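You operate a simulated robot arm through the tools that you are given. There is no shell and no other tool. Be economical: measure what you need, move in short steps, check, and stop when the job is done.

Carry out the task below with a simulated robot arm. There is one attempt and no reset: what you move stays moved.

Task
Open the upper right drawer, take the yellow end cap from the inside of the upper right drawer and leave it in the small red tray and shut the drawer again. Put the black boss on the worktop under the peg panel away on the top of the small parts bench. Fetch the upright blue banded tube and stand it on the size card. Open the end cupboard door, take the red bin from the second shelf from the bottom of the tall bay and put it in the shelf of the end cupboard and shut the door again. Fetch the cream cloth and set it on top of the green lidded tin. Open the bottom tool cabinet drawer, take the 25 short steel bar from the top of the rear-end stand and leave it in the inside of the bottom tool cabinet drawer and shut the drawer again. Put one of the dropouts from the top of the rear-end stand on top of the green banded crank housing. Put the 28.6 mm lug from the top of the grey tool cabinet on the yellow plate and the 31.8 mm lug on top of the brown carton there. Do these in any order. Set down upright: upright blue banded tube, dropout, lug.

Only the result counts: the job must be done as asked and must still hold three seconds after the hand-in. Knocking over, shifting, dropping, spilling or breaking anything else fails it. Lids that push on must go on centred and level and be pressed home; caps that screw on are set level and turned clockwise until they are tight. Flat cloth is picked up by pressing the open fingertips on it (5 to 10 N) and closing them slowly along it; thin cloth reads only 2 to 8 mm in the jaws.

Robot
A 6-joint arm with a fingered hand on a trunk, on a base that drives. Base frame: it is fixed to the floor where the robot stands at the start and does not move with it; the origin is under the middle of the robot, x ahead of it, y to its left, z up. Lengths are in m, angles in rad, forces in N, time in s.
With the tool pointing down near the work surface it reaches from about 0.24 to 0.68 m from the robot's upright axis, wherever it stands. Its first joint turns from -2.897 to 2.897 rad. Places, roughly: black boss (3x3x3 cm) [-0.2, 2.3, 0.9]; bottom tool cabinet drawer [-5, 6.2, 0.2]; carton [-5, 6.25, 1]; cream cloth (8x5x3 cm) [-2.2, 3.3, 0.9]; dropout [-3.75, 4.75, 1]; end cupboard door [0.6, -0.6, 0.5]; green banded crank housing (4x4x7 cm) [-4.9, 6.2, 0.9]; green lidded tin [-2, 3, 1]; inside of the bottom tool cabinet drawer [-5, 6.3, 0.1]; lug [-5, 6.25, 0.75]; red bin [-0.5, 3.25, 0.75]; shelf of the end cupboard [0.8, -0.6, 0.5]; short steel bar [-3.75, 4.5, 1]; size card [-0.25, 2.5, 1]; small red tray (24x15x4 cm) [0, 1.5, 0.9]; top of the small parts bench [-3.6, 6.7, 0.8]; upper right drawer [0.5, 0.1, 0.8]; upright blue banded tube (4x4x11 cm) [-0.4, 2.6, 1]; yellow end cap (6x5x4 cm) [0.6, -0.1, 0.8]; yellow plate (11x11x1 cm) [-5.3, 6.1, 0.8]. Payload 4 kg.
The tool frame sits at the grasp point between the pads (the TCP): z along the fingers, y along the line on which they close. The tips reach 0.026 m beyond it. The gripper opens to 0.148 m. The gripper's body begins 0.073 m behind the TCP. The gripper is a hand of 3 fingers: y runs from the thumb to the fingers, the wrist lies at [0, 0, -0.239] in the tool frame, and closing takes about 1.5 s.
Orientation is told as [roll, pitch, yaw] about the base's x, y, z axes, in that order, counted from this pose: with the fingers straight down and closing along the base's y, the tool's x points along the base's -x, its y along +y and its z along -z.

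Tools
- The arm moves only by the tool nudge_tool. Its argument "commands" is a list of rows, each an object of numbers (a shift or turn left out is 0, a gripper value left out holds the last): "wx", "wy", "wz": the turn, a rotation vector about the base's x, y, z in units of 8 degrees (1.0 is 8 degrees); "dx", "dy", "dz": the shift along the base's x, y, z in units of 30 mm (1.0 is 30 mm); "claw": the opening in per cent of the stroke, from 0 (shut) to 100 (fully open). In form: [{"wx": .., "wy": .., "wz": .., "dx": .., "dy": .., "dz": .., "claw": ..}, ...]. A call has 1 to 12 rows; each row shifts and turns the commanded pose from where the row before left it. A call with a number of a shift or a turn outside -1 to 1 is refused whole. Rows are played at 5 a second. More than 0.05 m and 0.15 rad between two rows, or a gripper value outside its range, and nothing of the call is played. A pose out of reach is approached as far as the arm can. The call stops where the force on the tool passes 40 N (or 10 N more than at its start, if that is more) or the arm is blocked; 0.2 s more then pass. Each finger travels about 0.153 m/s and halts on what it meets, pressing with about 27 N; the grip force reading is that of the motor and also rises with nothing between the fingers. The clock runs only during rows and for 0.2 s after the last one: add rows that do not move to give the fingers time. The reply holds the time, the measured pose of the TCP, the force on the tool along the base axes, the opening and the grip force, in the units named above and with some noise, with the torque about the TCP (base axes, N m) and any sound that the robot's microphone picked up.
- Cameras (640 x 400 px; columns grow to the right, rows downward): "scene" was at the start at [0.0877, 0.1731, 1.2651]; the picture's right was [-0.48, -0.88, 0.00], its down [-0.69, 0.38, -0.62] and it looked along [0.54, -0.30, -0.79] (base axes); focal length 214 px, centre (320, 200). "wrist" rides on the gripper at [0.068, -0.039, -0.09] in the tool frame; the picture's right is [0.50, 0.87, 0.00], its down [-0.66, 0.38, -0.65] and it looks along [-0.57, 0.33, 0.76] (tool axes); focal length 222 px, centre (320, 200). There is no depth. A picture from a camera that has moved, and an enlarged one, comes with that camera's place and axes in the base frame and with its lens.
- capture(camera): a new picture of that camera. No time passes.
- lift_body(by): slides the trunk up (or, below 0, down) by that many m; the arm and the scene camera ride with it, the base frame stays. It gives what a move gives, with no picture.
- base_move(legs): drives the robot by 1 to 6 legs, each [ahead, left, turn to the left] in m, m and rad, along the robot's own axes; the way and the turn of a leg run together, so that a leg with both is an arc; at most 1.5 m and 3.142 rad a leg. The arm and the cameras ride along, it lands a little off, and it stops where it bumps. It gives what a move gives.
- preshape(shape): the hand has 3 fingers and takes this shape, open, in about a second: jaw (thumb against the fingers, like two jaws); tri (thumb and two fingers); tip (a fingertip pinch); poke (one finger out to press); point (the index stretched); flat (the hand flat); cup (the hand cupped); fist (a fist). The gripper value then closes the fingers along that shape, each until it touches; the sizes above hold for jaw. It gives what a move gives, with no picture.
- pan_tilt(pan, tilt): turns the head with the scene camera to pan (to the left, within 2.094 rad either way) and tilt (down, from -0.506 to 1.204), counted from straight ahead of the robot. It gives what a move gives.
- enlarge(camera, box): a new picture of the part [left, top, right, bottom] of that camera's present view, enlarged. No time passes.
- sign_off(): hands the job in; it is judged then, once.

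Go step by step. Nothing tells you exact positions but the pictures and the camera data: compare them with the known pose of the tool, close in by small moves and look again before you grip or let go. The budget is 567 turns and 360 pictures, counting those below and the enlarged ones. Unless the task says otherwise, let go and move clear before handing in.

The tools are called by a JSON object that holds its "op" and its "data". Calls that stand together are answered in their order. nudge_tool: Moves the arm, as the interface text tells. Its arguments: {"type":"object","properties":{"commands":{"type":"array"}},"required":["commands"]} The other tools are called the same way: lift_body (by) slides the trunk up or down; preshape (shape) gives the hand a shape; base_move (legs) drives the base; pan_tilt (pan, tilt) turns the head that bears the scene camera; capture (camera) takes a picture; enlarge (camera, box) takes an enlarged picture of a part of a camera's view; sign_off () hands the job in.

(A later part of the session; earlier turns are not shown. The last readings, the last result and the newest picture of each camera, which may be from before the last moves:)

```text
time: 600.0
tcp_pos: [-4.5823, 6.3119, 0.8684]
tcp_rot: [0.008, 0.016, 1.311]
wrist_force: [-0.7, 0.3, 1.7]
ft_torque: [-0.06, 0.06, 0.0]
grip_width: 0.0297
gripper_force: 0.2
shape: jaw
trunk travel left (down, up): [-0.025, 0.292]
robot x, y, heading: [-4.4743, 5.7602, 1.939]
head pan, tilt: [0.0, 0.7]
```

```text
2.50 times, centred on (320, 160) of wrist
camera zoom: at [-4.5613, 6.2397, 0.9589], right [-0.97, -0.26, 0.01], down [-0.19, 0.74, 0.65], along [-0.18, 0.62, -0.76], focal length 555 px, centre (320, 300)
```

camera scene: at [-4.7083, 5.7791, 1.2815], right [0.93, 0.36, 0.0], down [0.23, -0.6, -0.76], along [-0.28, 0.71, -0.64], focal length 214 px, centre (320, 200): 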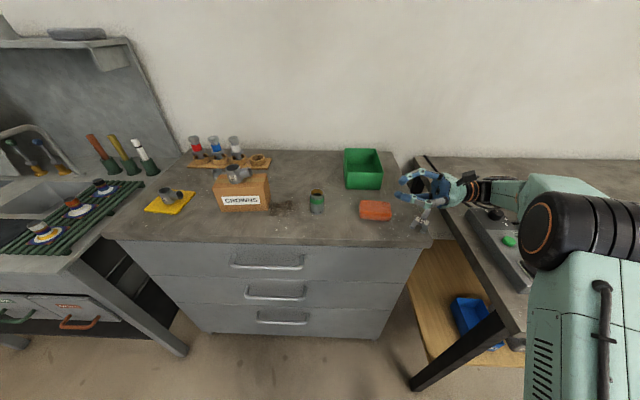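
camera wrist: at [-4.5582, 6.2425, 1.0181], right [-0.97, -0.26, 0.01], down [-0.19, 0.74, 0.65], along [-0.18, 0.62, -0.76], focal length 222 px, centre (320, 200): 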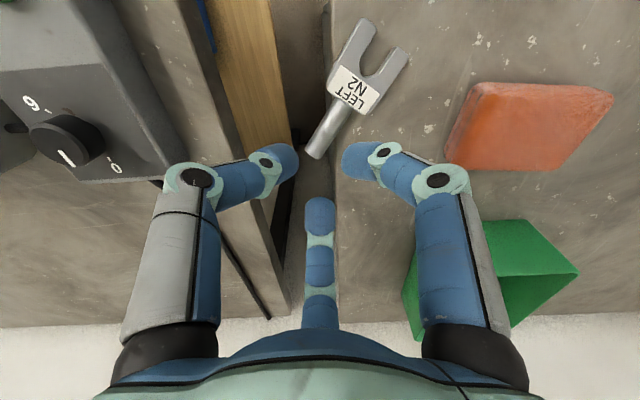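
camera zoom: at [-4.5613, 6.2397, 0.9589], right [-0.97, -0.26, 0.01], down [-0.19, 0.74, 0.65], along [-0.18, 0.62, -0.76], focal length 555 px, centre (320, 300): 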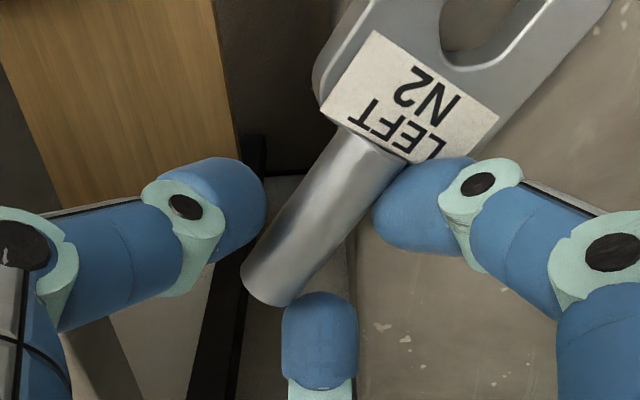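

{"op": "nudge_tool", "data": {"commands": [{"claw": 16}, {"claw": 14}, {"dx": -0.05, "dy": -0.19}, {}]}}

{"op": "enlarge", "data": {"camera": "wrist", "box": [240, 80, 400, 240]}}

```text
time: 601.0
tcp_pos: [-4.585, 6.3071, 0.8675]
tcp_rot: [0.006, 0.015, 1.311]
wrist_force: [0.1, 0.1, -0.8]
ft_torque: [0.03, -0.03, 0.01]
grip_width: 0.0167
gripper_force: 27.1
shape: jaw
trunk travel left (down, up): [-0.025, 0.292]
robot x, y, heading: [-4.4741, 5.7556, 1.937]
head pan, tilt: [0.0, 0.7]
```

```text
2.50 times, centred on (320, 160) of wrist
camera zoom: at [-4.5626, 6.2341, 0.9594], right [-0.97, -0.26, 0.01], down [-0.19, 0.74, 0.65], along [-0.18, 0.62, -0.76], focal length 555 px, centre (320, 300)
```

zoom: 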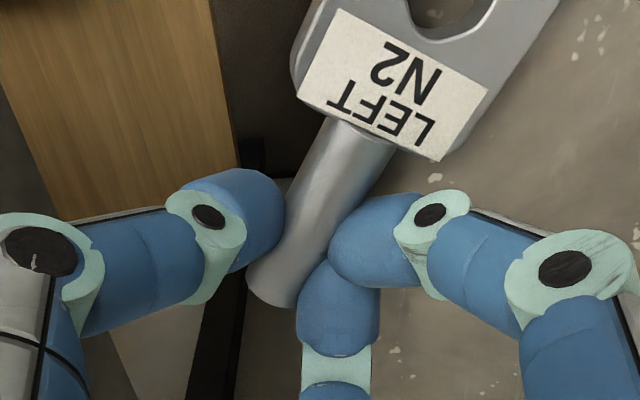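

{"op": "nudge_tool", "data": {"commands": [{"claw": 2}, {}, {}, {"dz": 0.3}, {"dz": 0.7}, {"dz": 1}, {"dz": 1}, {"dz": 0.7}, {"dx": -0.7, "dy": -0.6}, {"dx": -0.7, "dy": -0.6}, {"dx": -0.7, "dy": -0.6}, {}]}}

{"op": "nudge_tool", "data": {"commands": [{"wz": 1}, {"wz": 1}, {"wz": 1}, {"wz": 1}, {"wz": 1}, {"wz": 1}, {"wz": 1}, {"wz": 1}, {"wz": 1}, {"wz": 1}, {"wz": 1}, {"wz": 1}]}}

{"op": "nudge_tool", "data": {"commands": [{"wz": 1}, {"wz": 1}, {"wz": 1}, {"wz": 0.7}, {}]}}

{"op": "capture", "data": {"camera": "wrist"}}

```text
time: 603.6
tcp_pos: [-4.6475, 6.2517, 0.9806]
tcp_rot: [0.008, 0.016, 1.312]
wrist_force: [-0.3, 0.1, -0.6]
ft_torque: [-0.01, -0.03, 0.0]
grip_width: 0.0135
gripper_force: 26.8
shape: jaw
trunk travel left (down, up): [-0.025, 0.292]
robot x, y, heading: [-4.4758, 5.7563, 1.942]
head pan, tilt: [0.0, 0.7]
```

```text
time: 606.2
tcp_pos: [-4.6479, 6.2529, 0.9797]
tcp_rot: [0.007, 0.015, 2.99]
wrist_force: [0.5, 0.1, -0.6]
ft_torque: [0.0, 0.03, 0.04]
grip_width: 0.0136
gripper_force: 27.1
shape: jaw
trunk travel left (down, up): [-0.025, 0.292]
robot x, y, heading: [-4.477, 5.7569, 1.935]
head pan, tilt: [0.0, 0.7]
```

```text
time: 607.4
tcp_pos: [-4.6991, 6.2268, 0.9763]
tcp_rot: [0.006, 0.026, -2.798]
wrist_force: [-0.1, 0.4, -1.0]
ft_torque: [0.0, 0.01, 0.01]
grip_width: 0.0135
gripper_force: 27.0
shape: jaw
out of reach, approached as far as the arm can: row 3, 4
trunk travel left (down, up): [-0.025, 0.292]
robot x, y, heading: [-4.4729, 5.7541, 1.941]
head pan, tilt: [0.0, 0.7]
```

```text
91 pictures are left
camera wrist: at [-4.6516, 6.2871, 1.0692], right [0.76, -0.65, 0.02], down [-0.51, -0.58, 0.64], along [-0.4, -0.49, -0.77], focal length 222 px, centre (320, 200)
```

wrist: 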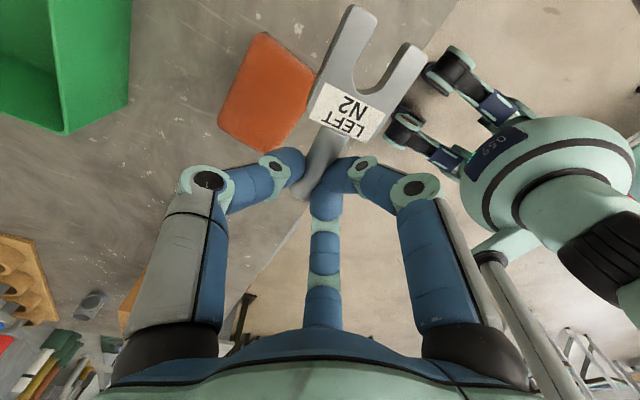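

Tube now points left. I rotate the hand to point left so the tube stands up.

{"op": "nudge_tool", "data": {"commands": [{"wx": -0.35, "wy": 0.937, "dz": 0.3}, {"wx": -0.35, "wy": 0.937, "dz": 0.3}, {"wx": -0.35, "wy": 0.937}, {"wx": -0.35, "wy": 0.937}, {"wx": -0.35, "wy": 0.937}, {"wx": -0.35, "wy": 0.937}, {"wx": -0.35, "wy": 0.937}, {"wx": -0.35, "wy": 0.937}, {"wx": -0.35, "wy": 0.937}, {"wx": -0.35, "wy": 0.937}, {"wx": -0.35, "wy": 0.937}, {"wx": -0.09, "wy": 0.234}]}}

{"op": "capture", "data": {"camera": "scene"}}

```text
time: 610.0
tcp_pos: [-4.8784, 6.2913, 1.1422]
tcp_rot: [-0.167, -1.558, -2.606]
wrist_force: [-0.5, 0.5, -0.9]
ft_torque: [0.0, -0.01, -0.02]
grip_width: 0.0134
gripper_force: 27.5
shape: jaw
out of reach, approached as far as the arm can: row 1, 2, 3, 4, 5, 6, 7, 8, 9, 10, 11, 12
trunk travel left (down, up): [-0.025, 0.292]
robot x, y, heading: [-4.4743, 5.7573, 1.939]
head pan, tilt: [0.0, 0.7]
```

```text
90 pictures are left
camera scene: at [-4.7083, 5.7792, 1.2815], right [0.93, 0.36, 0.0], down [0.23, -0.6, -0.76], along [-0.28, 0.71, -0.64], focal length 214 px, centre (320, 200)
```

scene: 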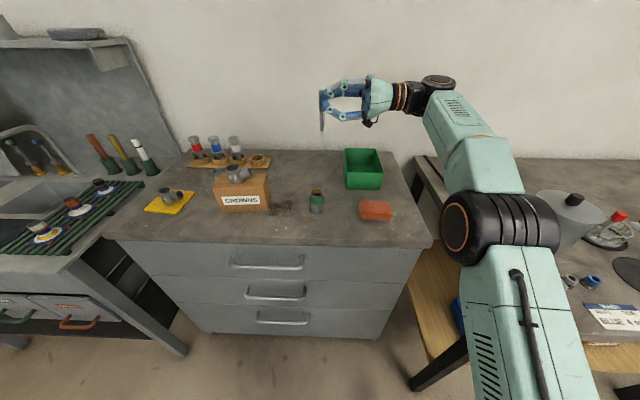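

The dropout is upright again, hand pointing left. I try lowering toward the housing.

{"op": "nudge_tool", "data": {"commands": [{"dz": -0.5}, {"dz": -0.5}, {"dz": -0.5}, {}]}}

{"op": "nudge_tool", "data": {"commands": [{"dx": 0.3, "dy": -0.8}, {"dx": 0.3, "dy": -0.8}, {}]}}

```text
time: 611.0
tcp_pos: [-4.8857, 6.3096, 1.1054]
tcp_rot: [-0.226, -1.554, -2.55]
wrist_force: [-0.9, -0.1, -0.5]
ft_torque: [-0.01, 0.01, -0.04]
grip_width: 0.0134
gripper_force: 27.1
shape: jaw
out of reach, approached as far as the arm can: row 1, 2, 3
trunk travel left (down, up): [-0.025, 0.292]
robot x, y, heading: [-4.476, 5.7579, 1.94]
head pan, tilt: [0.0, 0.7]
```

```text
time: 611.8
tcp_pos: [-4.8799, 6.3023, 1.1217]
tcp_rot: [-0.194, -1.555, -2.583]
wrist_force: [1.1, 0.0, -1.0]
ft_torque: [0.0, 0.0, 0.0]
grip_width: 0.0136
gripper_force: 26.4
shape: jaw
out of reach, approached as far as the arm can: row 1, 2
trunk travel left (down, up): [-0.025, 0.292]
robot x, y, heading: [-4.4775, 5.7573, 1.942]
head pan, tilt: [0.0, 0.7]
```

{"op": "base_move", "data": {"legs": [[-0.2, 0, 0]]}}

{"op": "nudge_tool", "data": {"commands": [{"dx": -0.35, "dy": 0.93}, {"dx": -0.35, "dy": 0.93}, {"dx": -0.35, "dy": 0.93}, {"dz": -0.6}, {"dz": -0.6}, {"dz": -0.6}, {"dz": -0.6}, {}]}}

```text
time: 613.4
tcp_pos: [-4.8083, 6.1167, 1.1229]
tcp_rot: [-0.22, -1.555, -2.554]
wrist_force: [-0.2, -0.5, -1.1]
ft_torque: [0.0, -0.04, -0.05]
grip_width: 0.0137
gripper_force: 27.2
shape: jaw
trunk travel left (down, up): [-0.025, 0.292]
robot x, y, heading: [-4.4044, 5.5697, 1.937]
head pan, tilt: [0.0, 0.7]
```

```text
time: 615.2
tcp_pos: [-4.8211, 6.1426, 1.0314]
tcp_rot: [-0.211, -1.554, -2.565]
wrist_force: [0.7, 0.2, 0.1]
ft_torque: [0.05, -0.02, 0.01]
grip_width: 0.0134
gripper_force: 27.0
shape: jaw
out of reach, approached as far as the arm can: row 1, 2, 3, 5, 6, 7
trunk travel left (down, up): [-0.025, 0.292]
robot x, y, heading: [-4.4016, 5.5713, 1.938]
head pan, tilt: [0.0, 0.7]
```

{"op": "nudge_tool", "data": {"commands": [{"dx": -0.2, "dy": 0.55}, {"dz": -0.5}, {"dx": -0.2, "dy": 0.55}, {"dz": -0.5}, {"dx": -0.2, "dy": 0.55}, {"dz": -0.5}, {}]}}

```text
time: 616.8
tcp_pos: [-4.8265, 6.1524, 0.9839]
tcp_rot: [-0.22, -1.555, -2.555]
wrist_force: [-0.4, -0.6, -0.7]
ft_torque: [-0.04, 0.01, -0.02]
grip_width: 0.0132
gripper_force: 26.9
shape: jaw
out of reach, approached as far as the arm can: row 1, 3, 5
trunk travel left (down, up): [-0.025, 0.292]
robot x, y, heading: [-4.4052, 5.5681, 1.944]
head pan, tilt: [0.0, 0.7]
```

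{"op": "nudge_tool", "data": {"commands": [{"dz": 0.6}, {"dz": 0.6}, {}]}}

{"op": "capture", "data": {"camera": "wrist"}}

{"op": "enlarge", "data": {"camera": "scene", "box": [300, 80, 440, 190]}}

```text
time: 617.6
tcp_pos: [-4.8255, 6.1496, 1.0192]
tcp_rot: [-0.169, -1.556, -2.608]
wrist_force: [0.5, 1.2, -1.8]
ft_torque: [0.0, -0.02, 0.03]
grip_width: 0.0132
gripper_force: 27.2
shape: jaw
out of reach, approached as far as the arm can: row 2
trunk travel left (down, up): [-0.025, 0.292]
robot x, y, heading: [-4.4003, 5.5717, 1.937]
head pan, tilt: [0.0, 0.7]
```

```text
89 pictures are left
camera wrist: at [-4.7536, 6.2196, 0.9528], right [0.31, -0.81, -0.5], down [0.74, -0.13, 0.66], along [-0.6, -0.58, 0.55], focal length 222 px, centre (320, 200)
```

wrist: 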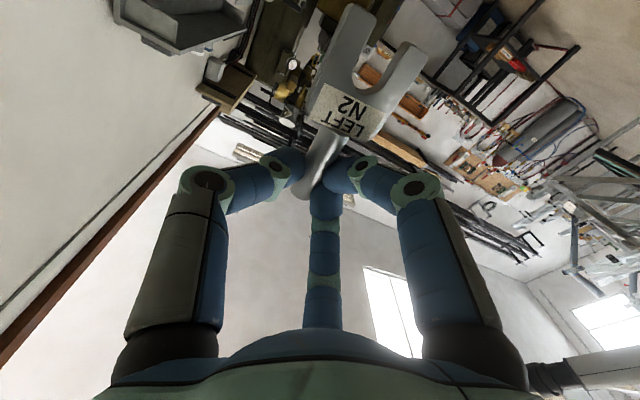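

```text
3.64 times, centred on (370, 135) of scene
camera zoom: at [-4.6366, 5.5936, 1.2815], right [0.93, 0.36, 0.0], down [0.23, -0.6, -0.76], along [-0.28, 0.71, -0.64], focal length 780 px, centre (138, 436)
```

zoom: 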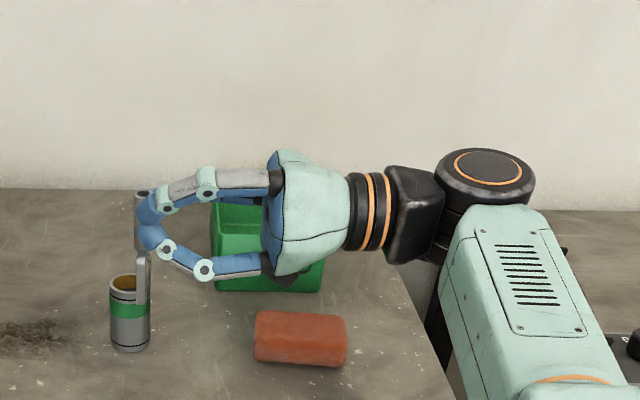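

{"op": "base_move", "data": {"legs": [[0.085, 0.008, 0]]}}

{"op": "enlarge", "data": {"camera": "scene", "box": [290, 110, 390, 210]}}

```text
time: 618.7
tcp_pos: [-4.8635, 6.2257, 1.0181]
tcp_rot: [-0.161, -1.555, -2.617]
wrist_force: [0.3, 0.0, -1.0]
ft_torque: [0.02, 0.01, 0.03]
grip_width: 0.0134
gripper_force: 27.0
shape: jaw
trunk travel left (down, up): [-0.025, 0.292]
robot x, y, heading: [-4.4441, 5.6484, 1.943]
head pan, tilt: [0.0, 0.7]
```

```text
4.00 times, centred on (340, 160) of scene
camera zoom: at [-4.6749, 5.6707, 1.2815], right [0.93, 0.36, 0.0], down [0.23, -0.6, -0.76], along [-0.28, 0.71, -0.64], focal length 858 px, centre (240, 360)
```

zoom: 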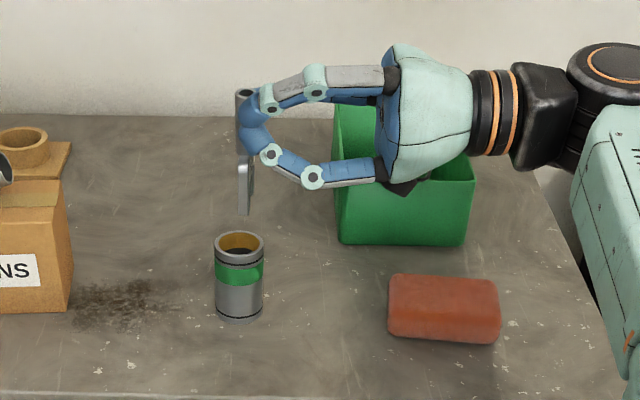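

Well aligned over the housing. I lower slowly.

{"op": "nudge_tool", "data": {"commands": [{"dz": -0.3}, {"dz": -0.3}, {"dz": -0.25}, {}]}}

{"op": "enlarge", "data": {"camera": "scene", "box": [290, 130, 370, 210]}}

```text
time: 619.7
tcp_pos: [-4.863, 6.2284, 0.9948]
tcp_rot: [-0.177, -1.555, -2.599]
wrist_force: [-0.3, -0.3, -1.8]
ft_torque: [-0.01, -0.03, 0.02]
grip_width: 0.0131
gripper_force: 26.7
shape: jaw
trunk travel left (down, up): [-0.025, 0.292]
robot x, y, heading: [-4.4408, 5.6478, 1.94]
head pan, tilt: [0.0, 0.7]
```

```text
5.00 times, centred on (330, 170) of scene
camera zoom: at [-4.6747, 5.6703, 1.2815], right [0.93, 0.36, 0.0], down [0.23, -0.6, -0.76], along [-0.28, 0.71, -0.64], focal length 1072 px, centre (270, 350)
```

zoom: 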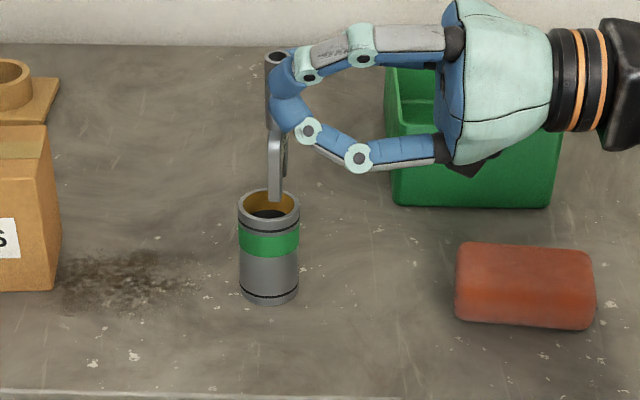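

{"op": "nudge_tool", "data": {"commands": [{"dz": -0.25}, {"dz": -0.15}, {"dz": -0.1}, {"dz": -0.08}, {}]}}

{"op": "enlarge", "data": {"camera": "scene", "box": [300, 140, 360, 200]}}

```text
time: 620.9
tcp_pos: [-4.8634, 6.2291, 0.9816]
tcp_rot: [-0.615, -1.559, -2.165]
wrist_force: [-1.7, 7.0, 34.0]
ft_torque: [0.14, 0.81, -0.12]
grip_width: 0.0133
gripper_force: 27.2
shape: jaw
out of reach, approached as far as the arm can: row 1
trunk travel left (down, up): [-0.025, 0.292]
robot x, y, heading: [-4.4444, 5.6467, 1.943]
head pan, tilt: [0.0, 0.7]
```

```text
6.67 times, centred on (330, 170) of scene
camera zoom: at [-4.6728, 5.6684, 1.282], right [0.93, 0.36, 0.0], down [0.23, -0.6, -0.77], along [-0.28, 0.71, -0.64], focal length 1430 px, centre (253, 400)
```

zoom: 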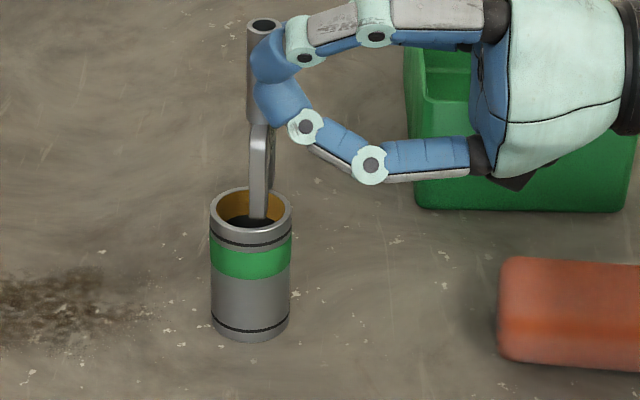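

{"op": "nudge_tool", "data": {"commands": [{"dz": 0.25}, {"dz": 0.2}, {}]}}

{"op": "base_move", "data": {"legs": [[-0.012, 0.003, 0]]}}

{"op": "enlarge", "data": {"camera": "scene", "box": [300, 140, 360, 200]}}

```text
time: 621.7
tcp_pos: [-4.8646, 6.2292, 0.9891]
tcp_rot: [-0.036, -1.554, -2.74]
wrist_force: [-0.6, 0.4, -0.6]
ft_torque: [0.01, -0.01, 0.01]
grip_width: 0.0132
gripper_force: 27.5
shape: jaw
trunk travel left (down, up): [-0.025, 0.292]
robot x, y, heading: [-4.4426, 5.6466, 1.939]
head pan, tilt: [0.0, 0.7]
```

```text
time: 622.4
tcp_pos: [-4.8627, 6.2167, 0.9887]
tcp_rot: [-0.194, -1.556, -2.587]
wrist_force: [-0.3, 0.3, -0.9]
ft_torque: [-0.02, -0.03, -0.02]
grip_width: 0.0131
gripper_force: 26.9
shape: jaw
trunk travel left (down, up): [-0.025, 0.292]
robot x, y, heading: [-4.442, 5.6334, 1.938]
head pan, tilt: [0.0, 0.7]
```

```text
6.67 times, centred on (330, 170) of scene
camera zoom: at [-4.6731, 5.6578, 1.2816], right [0.93, 0.36, 0.0], down [0.23, -0.6, -0.77], along [-0.28, 0.71, -0.64], focal length 1430 px, centre (253, 400)
```

zoom: 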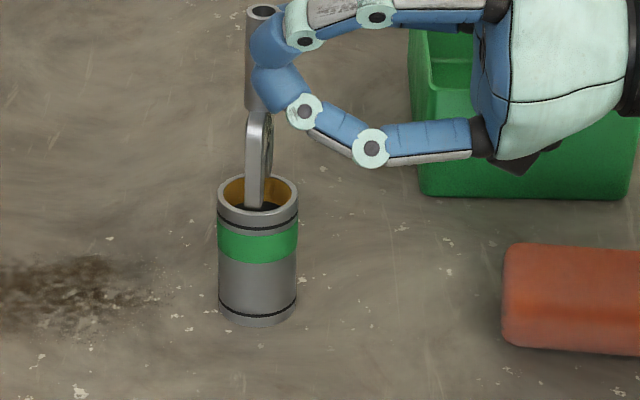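

{"op": "nudge_tool", "data": {"commands": [{"dz": -0.12}, {"dz": -0.1}, {"dz": -0.05}, {}, {}]}}

{"op": "enlarge", "data": {"camera": "scene", "box": [310, 140, 350, 180]}}

```text
time: 623.6
tcp_pos: [-4.8624, 6.2169, 0.9835]
tcp_rot: [-0.315, -1.555, -2.462]
wrist_force: [-0.6, 0.7, 9.7]
ft_torque: [-0.08, 0.25, -0.02]
grip_width: 0.0135
gripper_force: 26.9
shape: jaw
trunk travel left (down, up): [-0.025, 0.292]
robot x, y, heading: [-4.444, 5.6362, 1.941]
head pan, tilt: [0.0, 0.7]
```

```text
10.00 times, centred on (330, 160) of scene
camera zoom: at [-4.6726, 5.6573, 1.2817], right [0.93, 0.36, 0.0], down [0.23, -0.6, -0.77], along [-0.28, 0.71, -0.64], focal length 2145 px, centre (220, 600)
```

zoom: 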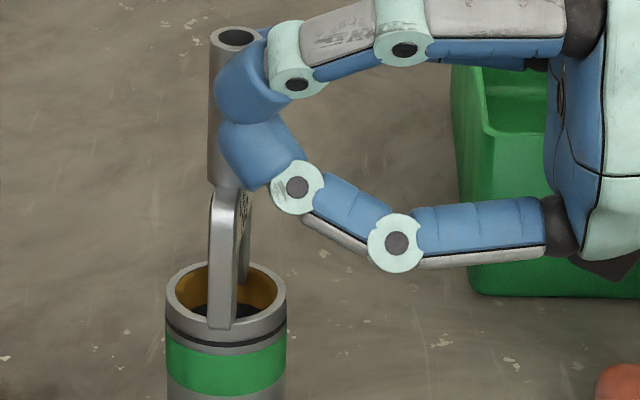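

{"op": "nudge_tool", "data": {"commands": [{"wx": 0.045, "wy": -0.12}, {}, {"claw": 9}, {"claw": 10}, {"claw": 11}, {}, {}]}}

{"op": "enlarge", "data": {"camera": "scene", "box": [310, 140, 350, 180]}}

```text
time: 625.2
tcp_pos: [-4.8629, 6.2173, 0.9816]
tcp_rot: [-0.069, -1.538, -2.706]
wrist_force: [0.8, -0.4, -0.9]
ft_torque: [0.03, -0.01, -0.03]
grip_width: 0.0164
gripper_force: 0.0
shape: jaw
trunk travel left (down, up): [-0.025, 0.292]
robot x, y, heading: [-4.4383, 5.6324, 1.936]
head pan, tilt: [0.0, 0.7]
```

```text
10.00 times, centred on (330, 160) of scene
camera zoom: at [-4.6731, 5.6581, 1.2815], right [0.93, 0.36, 0.0], down [0.23, -0.6, -0.76], along [-0.28, 0.71, -0.64], focal length 2145 px, centre (220, 600)
```

zoom: 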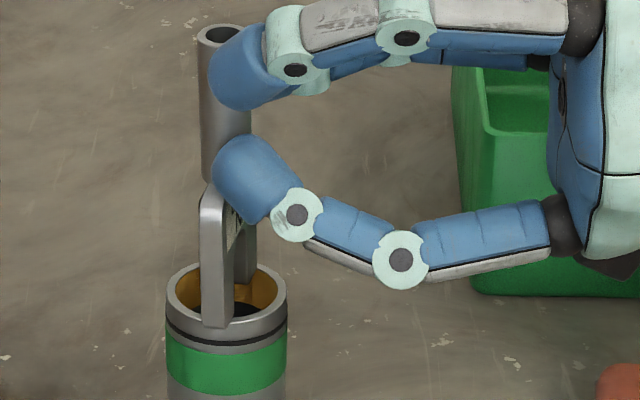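

It stands with the grip at zero force. I open further in small steps.

{"op": "nudge_tool", "data": {"commands": [{"claw": 12}, {"claw": 14}, {"claw": 16}, {"claw": 19}, {"claw": 22}, {"claw": 26}, {"claw": 30}, {}, {}]}}

{"op": "enlarge", "data": {"camera": "scene", "box": [310, 140, 350, 180]}}

```text
time: 627.2
tcp_pos: [-4.8616, 6.2171, 0.981]
tcp_rot: [-0.08, -1.538, -2.698]
wrist_force: [-0.6, 0.5, 0.0]
ft_torque: [-0.03, -0.01, -0.01]
grip_width: 0.0439
gripper_force: 0.0
shape: jaw
trunk travel left (down, up): [-0.025, 0.292]
robot x, y, heading: [-4.4381, 5.6376, 1.937]
head pan, tilt: [0.0, 0.7]
```

```text
10.00 times, centred on (330, 160) of scene
camera zoom: at [-4.6731, 5.658, 1.2815], right [0.93, 0.36, 0.0], down [0.23, -0.6, -0.76], along [-0.28, 0.71, -0.64], focal length 2145 px, centre (220, 600)
```

zoom: 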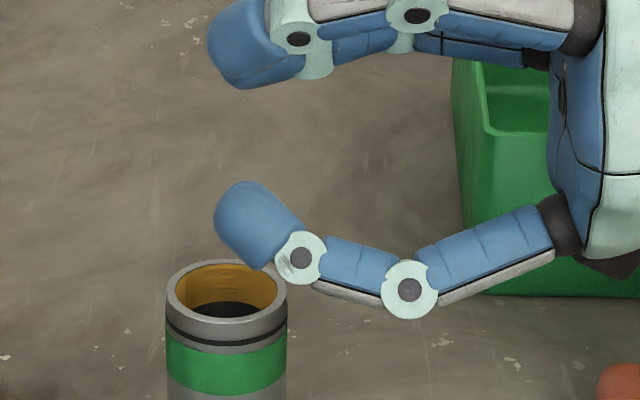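

{"op": "capture", "data": {"camera": "scene"}}

```text
80 pictures are left
camera scene: at [-4.6731, 5.658, 1.2815], right [0.93, 0.36, 0.0], down [0.23, -0.6, -0.76], along [-0.28, 0.71, -0.64], focal length 214 px, centre (320, 200)
```

scene: 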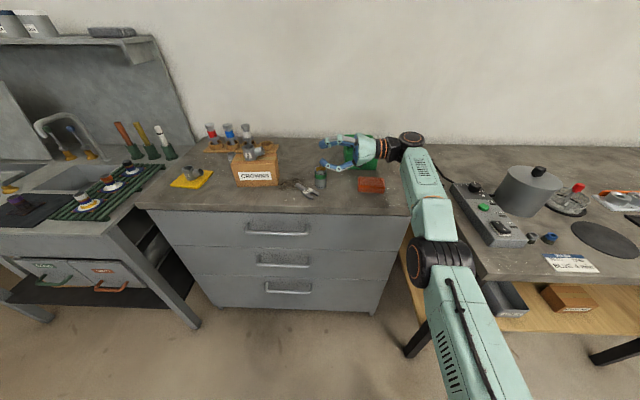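

It tipped over again, now lying between carton and housing. I retreat the hand and look where it is.

{"op": "nudge_tool", "data": {"commands": [{"dx": 0.94, "dy": 0.35}, {"dx": 0.94, "dy": 0.35}, {"dx": 0.94, "dy": 0.35, "dz": 0.3}, {"wx": 0.35, "wy": -0.937, "dz": 0.5}, {"wx": 0.35, "wy": -0.937, "dz": 0.5}, {"wx": 0.35, "wy": -0.937}, {"wx": 0.35, "wy": -0.937}, {"wx": 0.35, "wy": -0.937}, {"wx": 0.35, "wy": -0.937}, {"wx": 0.35, "wy": -0.937}, {"wx": 0.35, "wy": -0.937}, {"wx": 0.35, "wy": -0.937}]}}

{"op": "nudge_tool", "data": {"commands": [{"wx": 0.35, "wy": -0.937}, {"wx": 0.35, "wy": -0.937}, {"wx": 0.05, "wy": -0.15}, {}]}}

{"op": "enlarge", "data": {"camera": "scene", "box": [270, 150, 370, 220]}}

```text
time: 629.8
tcp_pos: [-4.7416, 6.1714, 1.0025]
tcp_rot: [0.004, -0.277, -2.781]
wrist_force: [-0.1, -0.7, -0.6]
ft_torque: [-0.02, 0.02, 0.03]
grip_width: 0.0441
gripper_force: 0.0
shape: jaw
out of reach, approached as far as the arm can: row 2, 3, 4, 5, 6, 7, 8, 9, 10, 12
trunk travel left (down, up): [-0.025, 0.292]
robot x, y, heading: [-4.4413, 5.6355, 1.944]
head pan, tilt: [0.0, 0.7]
```

```text
time: 630.8
tcp_pos: [-4.7437, 6.1721, 0.9791]
tcp_rot: [0.006, 0.021, -2.783]
wrist_force: [0.1, -0.3, -0.6]
ft_torque: [0.03, -0.01, 0.0]
grip_width: 0.0441
gripper_force: 0.1
shape: jaw
out of reach, approached as far as the arm can: row 1, 2
trunk travel left (down, up): [-0.025, 0.292]
robot x, y, heading: [-4.4393, 5.6397, 1.94]
head pan, tilt: [0.0, 0.7]
```

```text
5.71 times, centred on (320, 185) of scene
camera zoom: at [-4.673, 5.6579, 1.2816], right [0.93, 0.36, 0.0], down [0.23, -0.6, -0.77], along [-0.28, 0.71, -0.64], focal length 1226 px, centre (320, 286)
```

zoom: 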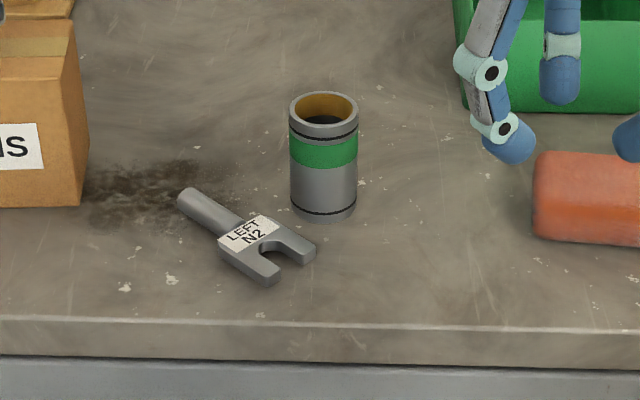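

The piece lies front-left of the housing, tube pointing left-back. I rotate the hand to the favourable wrist branch.

{"op": "nudge_tool", "data": {"commands": [{"wz": -1, "claw": 22}, {"wz": -1}, {"wz": -1}, {"wz": -1}, {"wz": -1}, {"wz": -1}, {"wz": -1}, {"wz": -1}, {"wz": -1}, {"wz": -1}, {"wz": -1}, {"wz": -1}]}}

{"op": "nudge_tool", "data": {"commands": [{"wz": -1}, {"wz": -1}, {"wz": -1}, {"wz": -1}, {"wz": -1}, {"wz": -1}, {"wz": -1}, {"wz": -1}, {"wz": -1}, {"wz": -1}, {"wz": -1}, {"wz": -1}]}}

{"op": "nudge_tool", "data": {"commands": [{"wz": -1}, {"wz": -1}, {"wz": -1}, {"wz": -0.8}, {}]}}

```text
time: 633.4
tcp_pos: [-4.7452, 6.1783, 0.9619]
tcp_rot: [0.006, 0.021, 1.825]
wrist_force: [0.1, -0.1, 1.4]
ft_torque: [-0.02, 0.02, 0.01]
grip_width: 0.033
gripper_force: 0.1
shape: jaw
out of reach, approached as far as the arm can: row 3
trunk travel left (down, up): [-0.025, 0.292]
robot x, y, heading: [-4.4393, 5.6408, 1.943]
head pan, tilt: [0.0, 0.7]
```

```text
time: 636.0
tcp_pos: [-4.7473, 6.1793, 0.9617]
tcp_rot: [0.007, 0.021, 0.149]
wrist_force: [0.6, 0.2, -1.0]
ft_torque: [-0.01, 0.01, 0.01]
grip_width: 0.0328
gripper_force: 0.1
shape: jaw
trunk travel left (down, up): [-0.025, 0.292]
robot x, y, heading: [-4.4378, 5.6365, 1.941]
head pan, tilt: [0.0, 0.7]
```

```text
time: 637.2
tcp_pos: [-4.7463, 6.179, 0.9618]
tcp_rot: [0.006, 0.022, -0.38]
wrist_force: [-0.5, -0.7, -0.5]
ft_torque: [-0.02, 0.02, 0.0]
grip_width: 0.0331
gripper_force: 0.0
shape: jaw
trunk travel left (down, up): [-0.025, 0.292]
robot x, y, heading: [-4.4386, 5.6341, 1.941]
head pan, tilt: [0.0, 0.7]
```

{"op": "base_move", "data": {"legs": [[0, 0.18, 0], [0.1, 0, 0]]}}

{"op": "capture", "data": {"camera": "wrist"}}

```text
time: 640.2
tcp_pos: [-4.9507, 6.207, 0.9609]
tcp_rot: [0.007, 0.02, -0.383]
wrist_force: [0.9, 0.5, 1.6]
ft_torque: [-0.03, -0.01, -0.03]
grip_width: 0.0332
gripper_force: 0.0
shape: jaw
trunk travel left (down, up): [-0.025, 0.292]
robot x, y, heading: [-4.6447, 5.6589, 1.94]
head pan, tilt: [0.0, 0.7]
```

```text
78 pictures are left
camera wrist: at [-5.0256, 6.1965, 1.0528], right [-0.14, 0.99, 0.02], down [0.76, 0.1, 0.64], along [0.63, 0.1, -0.77], focal length 222 px, centre (320, 200)
```

wrist: 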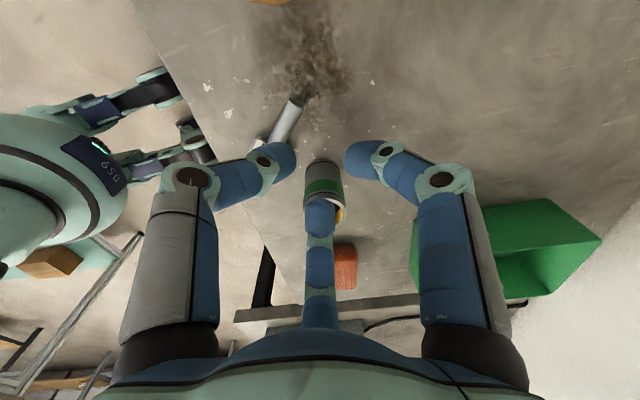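

{"op": "nudge_tool", "data": {"commands": [{"dy": -0.92, "wz": -0.15, "claw": 20}, {"dz": -0.9}, {"dz": -0.9}, {"dz": -0.9}, {"dz": -0.38}, {}]}}

{"op": "enlarge", "data": {"camera": "wrist", "box": [240, 80, 400, 240]}}

```text
time: 641.6
tcp_pos: [-4.9506, 6.1785, 0.8693]
tcp_rot: [0.008, 0.021, -0.404]
wrist_force: [0.2, 0.3, 0.4]
ft_torque: [0.0, -0.01, 0.01]
grip_width: 0.0298
gripper_force: 0.1
shape: jaw
trunk travel left (down, up): [-0.025, 0.292]
robot x, y, heading: [-4.6472, 5.6609, 1.939]
head pan, tilt: [0.0, 0.7]
```

```text
2.50 times, centred on (320, 160) of wrist
camera zoom: at [-5.0265, 6.1698, 0.9609], right [-0.12, 0.99, 0.02], down [0.76, 0.08, 0.64], along [0.64, 0.09, -0.77], focal length 555 px, centre (320, 300)
```

zoom: 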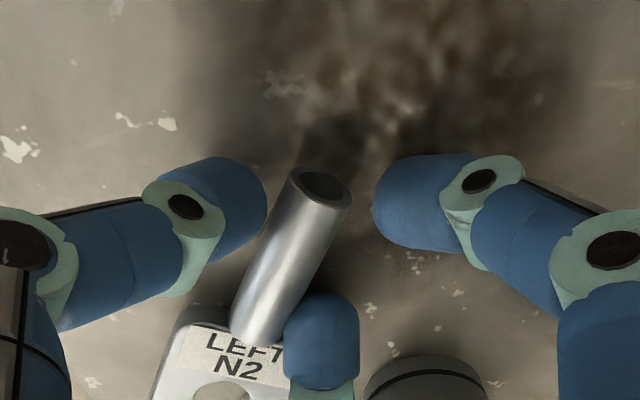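

{"op": "nudge_tool", "data": {"commands": [{"claw": 14}, {"claw": 8}, {"claw": 2}, {}, {}, {}, {"dz": 0.3}, {"dz": 0.8}, {"dz": 0.8}, {"dz": 0.8}, {}]}}

{"op": "base_move", "data": {"legs": [[-0.1, -0.15, 0]]}}

{"op": "nudge_tool", "data": {"commands": [{"wz": 1}, {"wz": 1}, {"wz": 1}, {"wz": 1}, {"wz": 1}, {"wz": 0.45}, {"wx": -0.35, "wy": 0.937, "dz": 0.3}, {"wx": -0.35, "wy": 0.937, "dz": 0.3}, {"wx": -0.35, "wy": 0.937}, {"wx": -0.35, "wy": 0.937}, {"wx": -0.35, "wy": 0.937}, {"wx": -0.35, "wy": 0.937}]}}

{"op": "nudge_tool", "data": {"commands": [{"wx": -0.35, "wy": 0.937}, {"wx": -0.35, "wy": 0.937}, {"wx": -0.35, "wy": 0.937}, {"wx": -0.35, "wy": 0.937}, {"wx": -0.35, "wy": 0.937}, {"wx": -0.09, "wy": 0.234}, {}]}}

{"op": "enlarge", "data": {"camera": "scene", "box": [270, 100, 430, 220]}}

```text
time: 644.0
tcp_pos: [-4.9507, 6.1777, 0.9487]
tcp_rot: [0.006, 0.022, -0.404]
wrist_force: [0.5, -1.0, 0.2]
ft_torque: [0.0, -0.01, 0.03]
grip_width: 0.0156
gripper_force: 26.8
shape: jaw
trunk travel left (down, up): [-0.025, 0.292]
robot x, y, heading: [-4.6434, 5.6612, 1.936]
head pan, tilt: [0.0, 0.7]
```

```text
time: 646.0
tcp_pos: [-4.7719, 6.1375, 0.9501]
tcp_rot: [0.007, 0.021, -0.408]
wrist_force: [-0.2, 1.1, -0.6]
ft_torque: [0.0, 0.04, -0.02]
grip_width: 0.0155
gripper_force: 27.0
shape: jaw
trunk travel left (down, up): [-0.025, 0.292]
robot x, y, heading: [-4.4679, 5.6223, 1.933]
head pan, tilt: [0.0, 0.7]
```

```text
time: 648.6
tcp_pos: [-4.7722, 6.1381, 0.9679]
tcp_rot: [0.003, 0.861, 0.352]
wrist_force: [0.3, -0.4, -1.0]
ft_torque: [0.0, 0.01, -0.01]
grip_width: 0.0155
gripper_force: 26.7
shape: jaw
trunk travel left (down, up): [-0.025, 0.292]
robot x, y, heading: [-4.4692, 5.6229, 1.926]
head pan, tilt: [0.0, 0.7]
```

```text
time: 650.2
tcp_pos: [-4.7723, 6.1379, 0.9667]
tcp_rot: [-2.961, 1.548, -2.612]
wrist_force: [-0.9, -0.6, -1.3]
ft_torque: [0.02, -0.05, -0.01]
grip_width: 0.0155
gripper_force: 27.3
shape: jaw
trunk travel left (down, up): [-0.025, 0.292]
robot x, y, heading: [-4.4701, 5.6201, 1.934]
head pan, tilt: [0.0, 0.7]
```

```text
3.33 times, centred on (350, 160) of scene
camera zoom: at [-4.7016, 5.6461, 1.2815], right [0.94, 0.35, 0.0], down [0.23, -0.6, -0.76], along [-0.27, 0.72, -0.64], focal length 715 px, centre (220, 333)
```

zoom: 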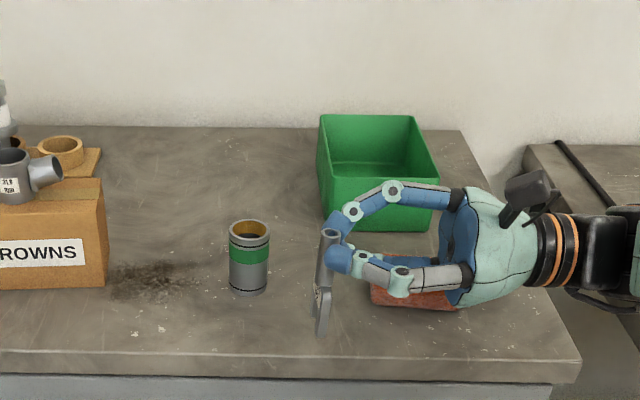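

Upright again and in the comfortable wrist branch. I move it over the housing, slightly left of centre.

{"op": "nudge_tool", "data": {"commands": [{"dz": 0.6}, {"dz": 0.6}, {"dx": -0.883, "dy": 0.752}, {"dx": -0.883, "dy": 0.752}, {"dx": -0.883, "dy": 0.752}, {"dx": -0.883, "dy": 0.752}, {}]}}

{"op": "enlarge", "data": {"camera": "scene", "box": [300, 130, 360, 190]}}

```text
time: 651.8
tcp_pos: [-4.8743, 6.2124, 1.0009]
tcp_rot: [-2.894, 1.549, -2.545]
wrist_force: [0.3, 0.4, -1.6]
ft_torque: [-0.01, 0.02, -0.01]
grip_width: 0.0154
gripper_force: 27.3
shape: jaw
out of reach, approached as far as the arm can: row 6
trunk travel left (down, up): [-0.025, 0.292]
robot x, y, heading: [-4.4707, 5.6229, 1.934]
head pan, tilt: [0.0, 0.7]
```

```text
6.67 times, centred on (330, 160) of scene
camera zoom: at [-4.7017, 5.6463, 1.2815], right [0.94, 0.35, 0.0], down [0.23, -0.6, -0.76], along [-0.27, 0.72, -0.64], focal length 1430 px, centre (253, 467)
```

zoom: 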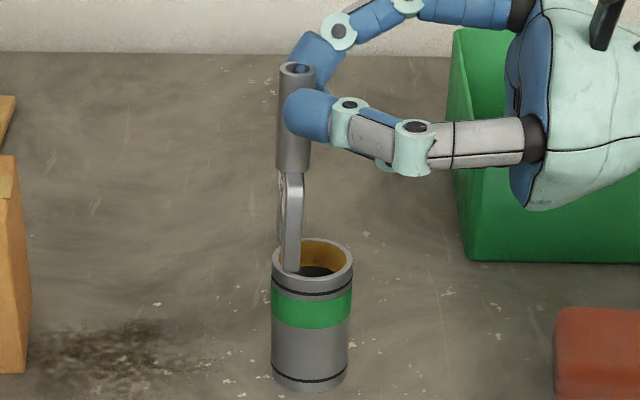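

{"op": "nudge_tool", "data": {"commands": [{"dz": -0.25}, {"dx": -0.237, "dy": 0.623}, {}]}}

{"op": "enlarge", "data": {"camera": "scene", "box": [300, 130, 360, 190]}}

```text
time: 652.6
tcp_pos: [-4.8765, 6.2141, 0.9921]
tcp_rot: [-2.962, 1.549, -2.61]
wrist_force: [-0.3, 0.2, -0.8]
ft_torque: [0.02, -0.03, -0.01]
grip_width: 0.0151
gripper_force: 27.0
shape: jaw
out of reach, approached as far as the arm can: row 2
trunk travel left (down, up): [-0.025, 0.292]
robot x, y, heading: [-4.4676, 5.6199, 1.931]
head pan, tilt: [0.0, 0.7]
```

```text
6.67 times, centred on (330, 160) of scene
camera zoom: at [-4.7016, 5.646, 1.2816], right [0.94, 0.35, 0.0], down [0.23, -0.6, -0.76], along [-0.27, 0.72, -0.64], focal length 1430 px, centre (253, 467)
```

zoom: 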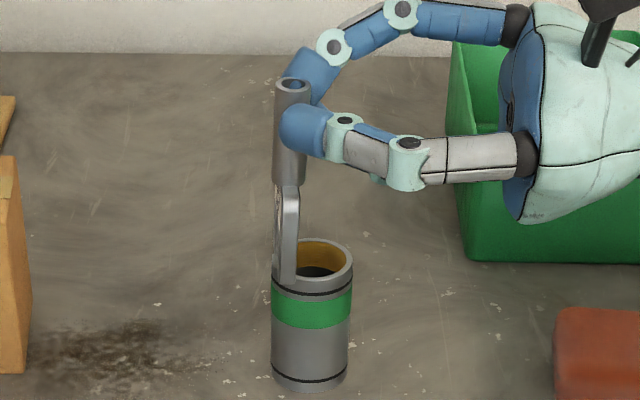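

{"op": "base_move", "data": {"legs": [[0.022, -0.003, 0]]}}

{"op": "enlarge", "data": {"camera": "scene", "box": [300, 130, 360, 190]}}

```text
time: 653.4
tcp_pos: [-4.8818, 6.2367, 0.9912]
tcp_rot: [-2.927, 1.549, -2.575]
wrist_force: [-0.6, 0.0, -0.6]
ft_torque: [0.04, -0.01, 0.03]
grip_width: 0.015
gripper_force: 27.0
shape: jaw
trunk travel left (down, up): [-0.025, 0.292]
robot x, y, heading: [-4.4731, 5.6449, 1.929]
head pan, tilt: [0.0, 0.7]
```

```text
6.67 times, centred on (330, 160) of scene
camera zoom: at [-4.7067, 5.6681, 1.2815], right [0.94, 0.35, 0.0], down [0.23, -0.6, -0.76], along [-0.27, 0.72, -0.64], focal length 1430 px, centre (253, 467)
```

zoom: 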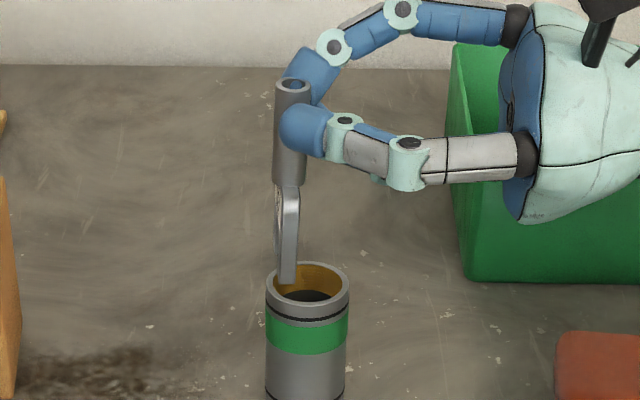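

{"op": "nudge_tool", "data": {"commands": [{"dx": 0.047, "dy": -0.125}, {"dz": -0.15}, {"dz": -0.12}, {"dz": -0.1}, {"dz": -0.1}, {}]}}

{"op": "enlarge", "data": {"camera": "scene", "box": [305, 140, 350, 185]}}

```text
time: 654.8
tcp_pos: [-4.8787, 6.2299, 0.9822]
tcp_rot: [-3.119, 1.546, -2.767]
wrist_force: [-2.2, 2.0, 25.2]
ft_torque: [-0.37, 0.4, 0.01]
grip_width: 0.0137
gripper_force: 27.1
shape: jaw
trunk travel left (down, up): [-0.025, 0.292]
robot x, y, heading: [-4.4732, 5.6466, 1.933]
head pan, tilt: [0.0, 0.7]
```

```text
8.89 times, centred on (328, 162) of scene
camera zoom: at [-4.7052, 5.6658, 1.2819], right [0.94, 0.35, 0.0], down [0.23, -0.6, -0.77], along [-0.27, 0.72, -0.64], focal length 1906 px, centre (253, 533)
```

zoom: 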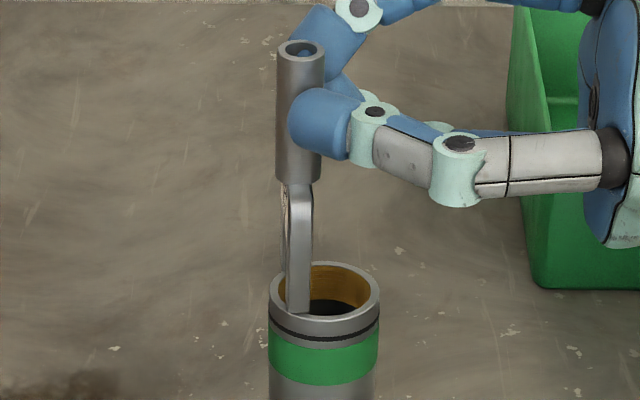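

{"op": "nudge_tool", "data": {"commands": [{"dz": 0.2}, {"dx": 0.06, "dy": -0.15}, {"dz": -0.12}, {"dz": -0.08}, {}]}}

{"op": "enlarge", "data": {"camera": "scene", "box": [305, 140, 350, 185]}}

```text
time: 656.0
tcp_pos: [-4.8774, 6.2259, 0.9813]
tcp_rot: [-3.105, 1.545, -2.753]
wrist_force: [0.0, 2.5, 24.9]
ft_torque: [-0.35, 0.4, -0.01]
grip_width: 0.0136
gripper_force: 26.8
shape: jaw
trunk travel left (down, up): [-0.025, 0.292]
robot x, y, heading: [-4.4742, 5.6401, 1.929]
head pan, tilt: [0.0, 0.7]
```

```text
8.89 times, centred on (328, 162) of scene
camera zoom: at [-4.7052, 5.666, 1.2819], right [0.94, 0.35, 0.0], down [0.23, -0.6, -0.77], along [-0.27, 0.72, -0.64], focal length 1906 px, centre (253, 533)
```

zoom: 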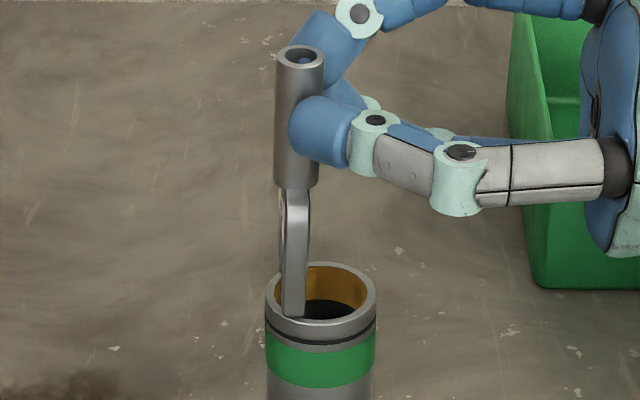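

{"op": "nudge_tool", "data": {"commands": [{"dz": 0.05}, {"claw": 9}, {"claw": 10}, {"claw": 11}, {"claw": 12}, {}, {}]}}

{"op": "enlarge", "data": {"camera": "scene", "box": [305, 140, 350, 185]}}

```text
time: 657.6
tcp_pos: [-4.8782, 6.2267, 0.9793]
tcp_rot: [-2.943, 1.547, -2.591]
wrist_force: [1.1, 0.0, 0.1]
ft_torque: [0.0, 0.0, -0.03]
grip_width: 0.0177
gripper_force: 0.0
shape: jaw
trunk travel left (down, up): [-0.025, 0.292]
robot x, y, heading: [-4.4764, 5.6443, 1.928]
head pan, tilt: [0.0, 0.7]
```

```text
8.89 times, centred on (328, 162) of scene
camera zoom: at [-4.7066, 5.6676, 1.2815], right [0.94, 0.35, 0.0], down [0.23, -0.6, -0.76], along [-0.27, 0.72, -0.64], focal length 1906 px, centre (253, 533)
```

zoom: 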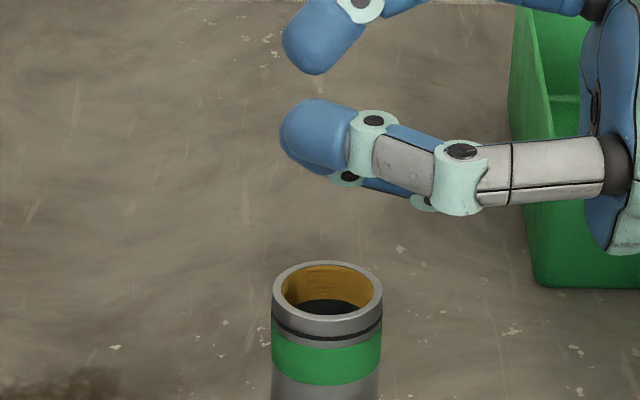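

{"op": "nudge_tool", "data": {"commands": [{"dx": 0.9, "dy": 0.34, "claw": 22}, {"dx": 0.9, "dy": 0.34}, {"dx": 0.9, "dy": 0.34}, {"wx": 0.35, "wy": -0.937}, {"wx": 0.35, "wy": -0.937}, {"wx": 0.35, "wy": -0.937}, {"wx": 0.35, "wy": -0.937}, {"wx": 0.35, "wy": -0.937}, {"wx": 0.35, "wy": -0.937}, {"wx": 0.35, "wy": -0.937}, {"wx": 0.35, "wy": -0.937}, {"wx": 0.35, "wy": -0.937}]}}

{"op": "nudge_tool", "data": {"commands": [{"wx": 0.35, "wy": -0.937}, {"wx": 0.35, "wy": -0.937}, {"wx": 0.05, "wy": -0.1}, {"wz": -1}, {"wz": -1}, {"wz": -1}, {"wz": -1}, {}]}}

{"op": "enlarge", "data": {"camera": "scene", "box": [265, 140, 385, 220]}}

```text
time: 660.2
tcp_pos: [-4.781, 6.2101, 0.9587]
tcp_rot: [0.004, 0.335, 0.352]
wrist_force: [-0.5, 0.3, 0.0]
ft_torque: [0.0, -0.01, 0.03]
grip_width: 0.0324
gripper_force: 0.0
shape: jaw
out of reach, approached as far as the arm can: row 3, 4, 5, 6, 7, 8, 9, 10, 11, 12
trunk travel left (down, up): [-0.025, 0.292]
robot x, y, heading: [-4.4762, 5.6408, 1.934]
head pan, tilt: [0.0, 0.7]
```

```text
time: 662.0
tcp_pos: [-4.774, 6.1974, 0.9556]
tcp_rot: [0.01, 0.04, -0.205]
wrist_force: [0.0, 0.3, 1.1]
ft_torque: [0.0, -0.01, -0.04]
grip_width: 0.0322
gripper_force: 0.1
shape: jaw
out of reach, approached as far as the arm can: row 1, 2
trunk travel left (down, up): [-0.025, 0.292]
robot x, y, heading: [-4.4713, 5.6434, 1.932]
head pan, tilt: [0.0, 0.7]
```

```text
5.00 times, centred on (325, 180) of scene
camera zoom: at [-4.7066, 5.6676, 1.2815], right [0.94, 0.35, 0.0], down [0.23, -0.6, -0.76], along [-0.27, 0.72, -0.64], focal length 1072 px, centre (295, 300)
```

zoom: 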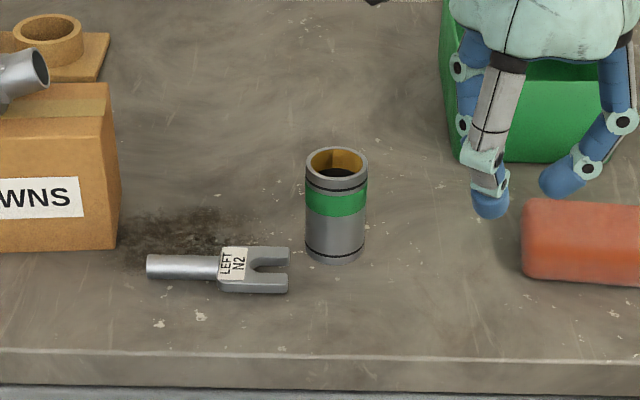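

It fell neatly with the tube pointing straight left. I'll regrip it the same way, and this time release at zero load.

{"op": "nudge_tool", "data": {"commands": [{"wz": 1, "claw": 20}, {"wz": 1}, {"wz": 1}, {"wz": 1}, {}]}}

{"op": "base_move", "data": {"legs": [[0, 0.2, 0], [0.06, 0, 0]]}}

{"op": "capture", "data": {"camera": "wrist"}}

```text
time: 663.2
tcp_pos: [-4.7741, 6.1983, 0.9561]
tcp_rot: [0.007, 0.039, 0.356]
wrist_force: [-0.2, -0.6, -0.2]
ft_torque: [0.01, -0.02, -0.02]
grip_width: 0.0301
gripper_force: 0.1
shape: jaw
trunk travel left (down, up): [-0.025, 0.292]
robot x, y, heading: [-4.4721, 5.6416, 1.929]
head pan, tilt: [0.0, 0.7]
```

```text
time: 666.1
tcp_pos: [-4.9843, 6.1826, 0.955]
tcp_rot: [0.006, 0.041, 0.353]
wrist_force: [-0.5, 0.3, -0.4]
ft_torque: [-0.02, -0.02, 0.01]
grip_width: 0.0298
gripper_force: 0.1
shape: jaw
trunk travel left (down, up): [-0.025, 0.292]
robot x, y, heading: [-4.6826, 5.6294, 1.932]
head pan, tilt: [0.0, 0.7]
```

```text
68 pictures are left
camera wrist: at [-5.0303, 6.1246, 1.0474], right [-0.77, 0.64, 0.03], down [0.51, 0.59, 0.63], along [0.39, 0.5, -0.78], focal length 222 px, centre (320, 200)
```

wrist: 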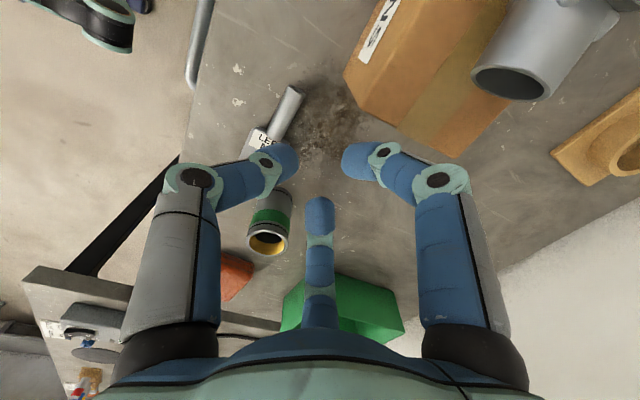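

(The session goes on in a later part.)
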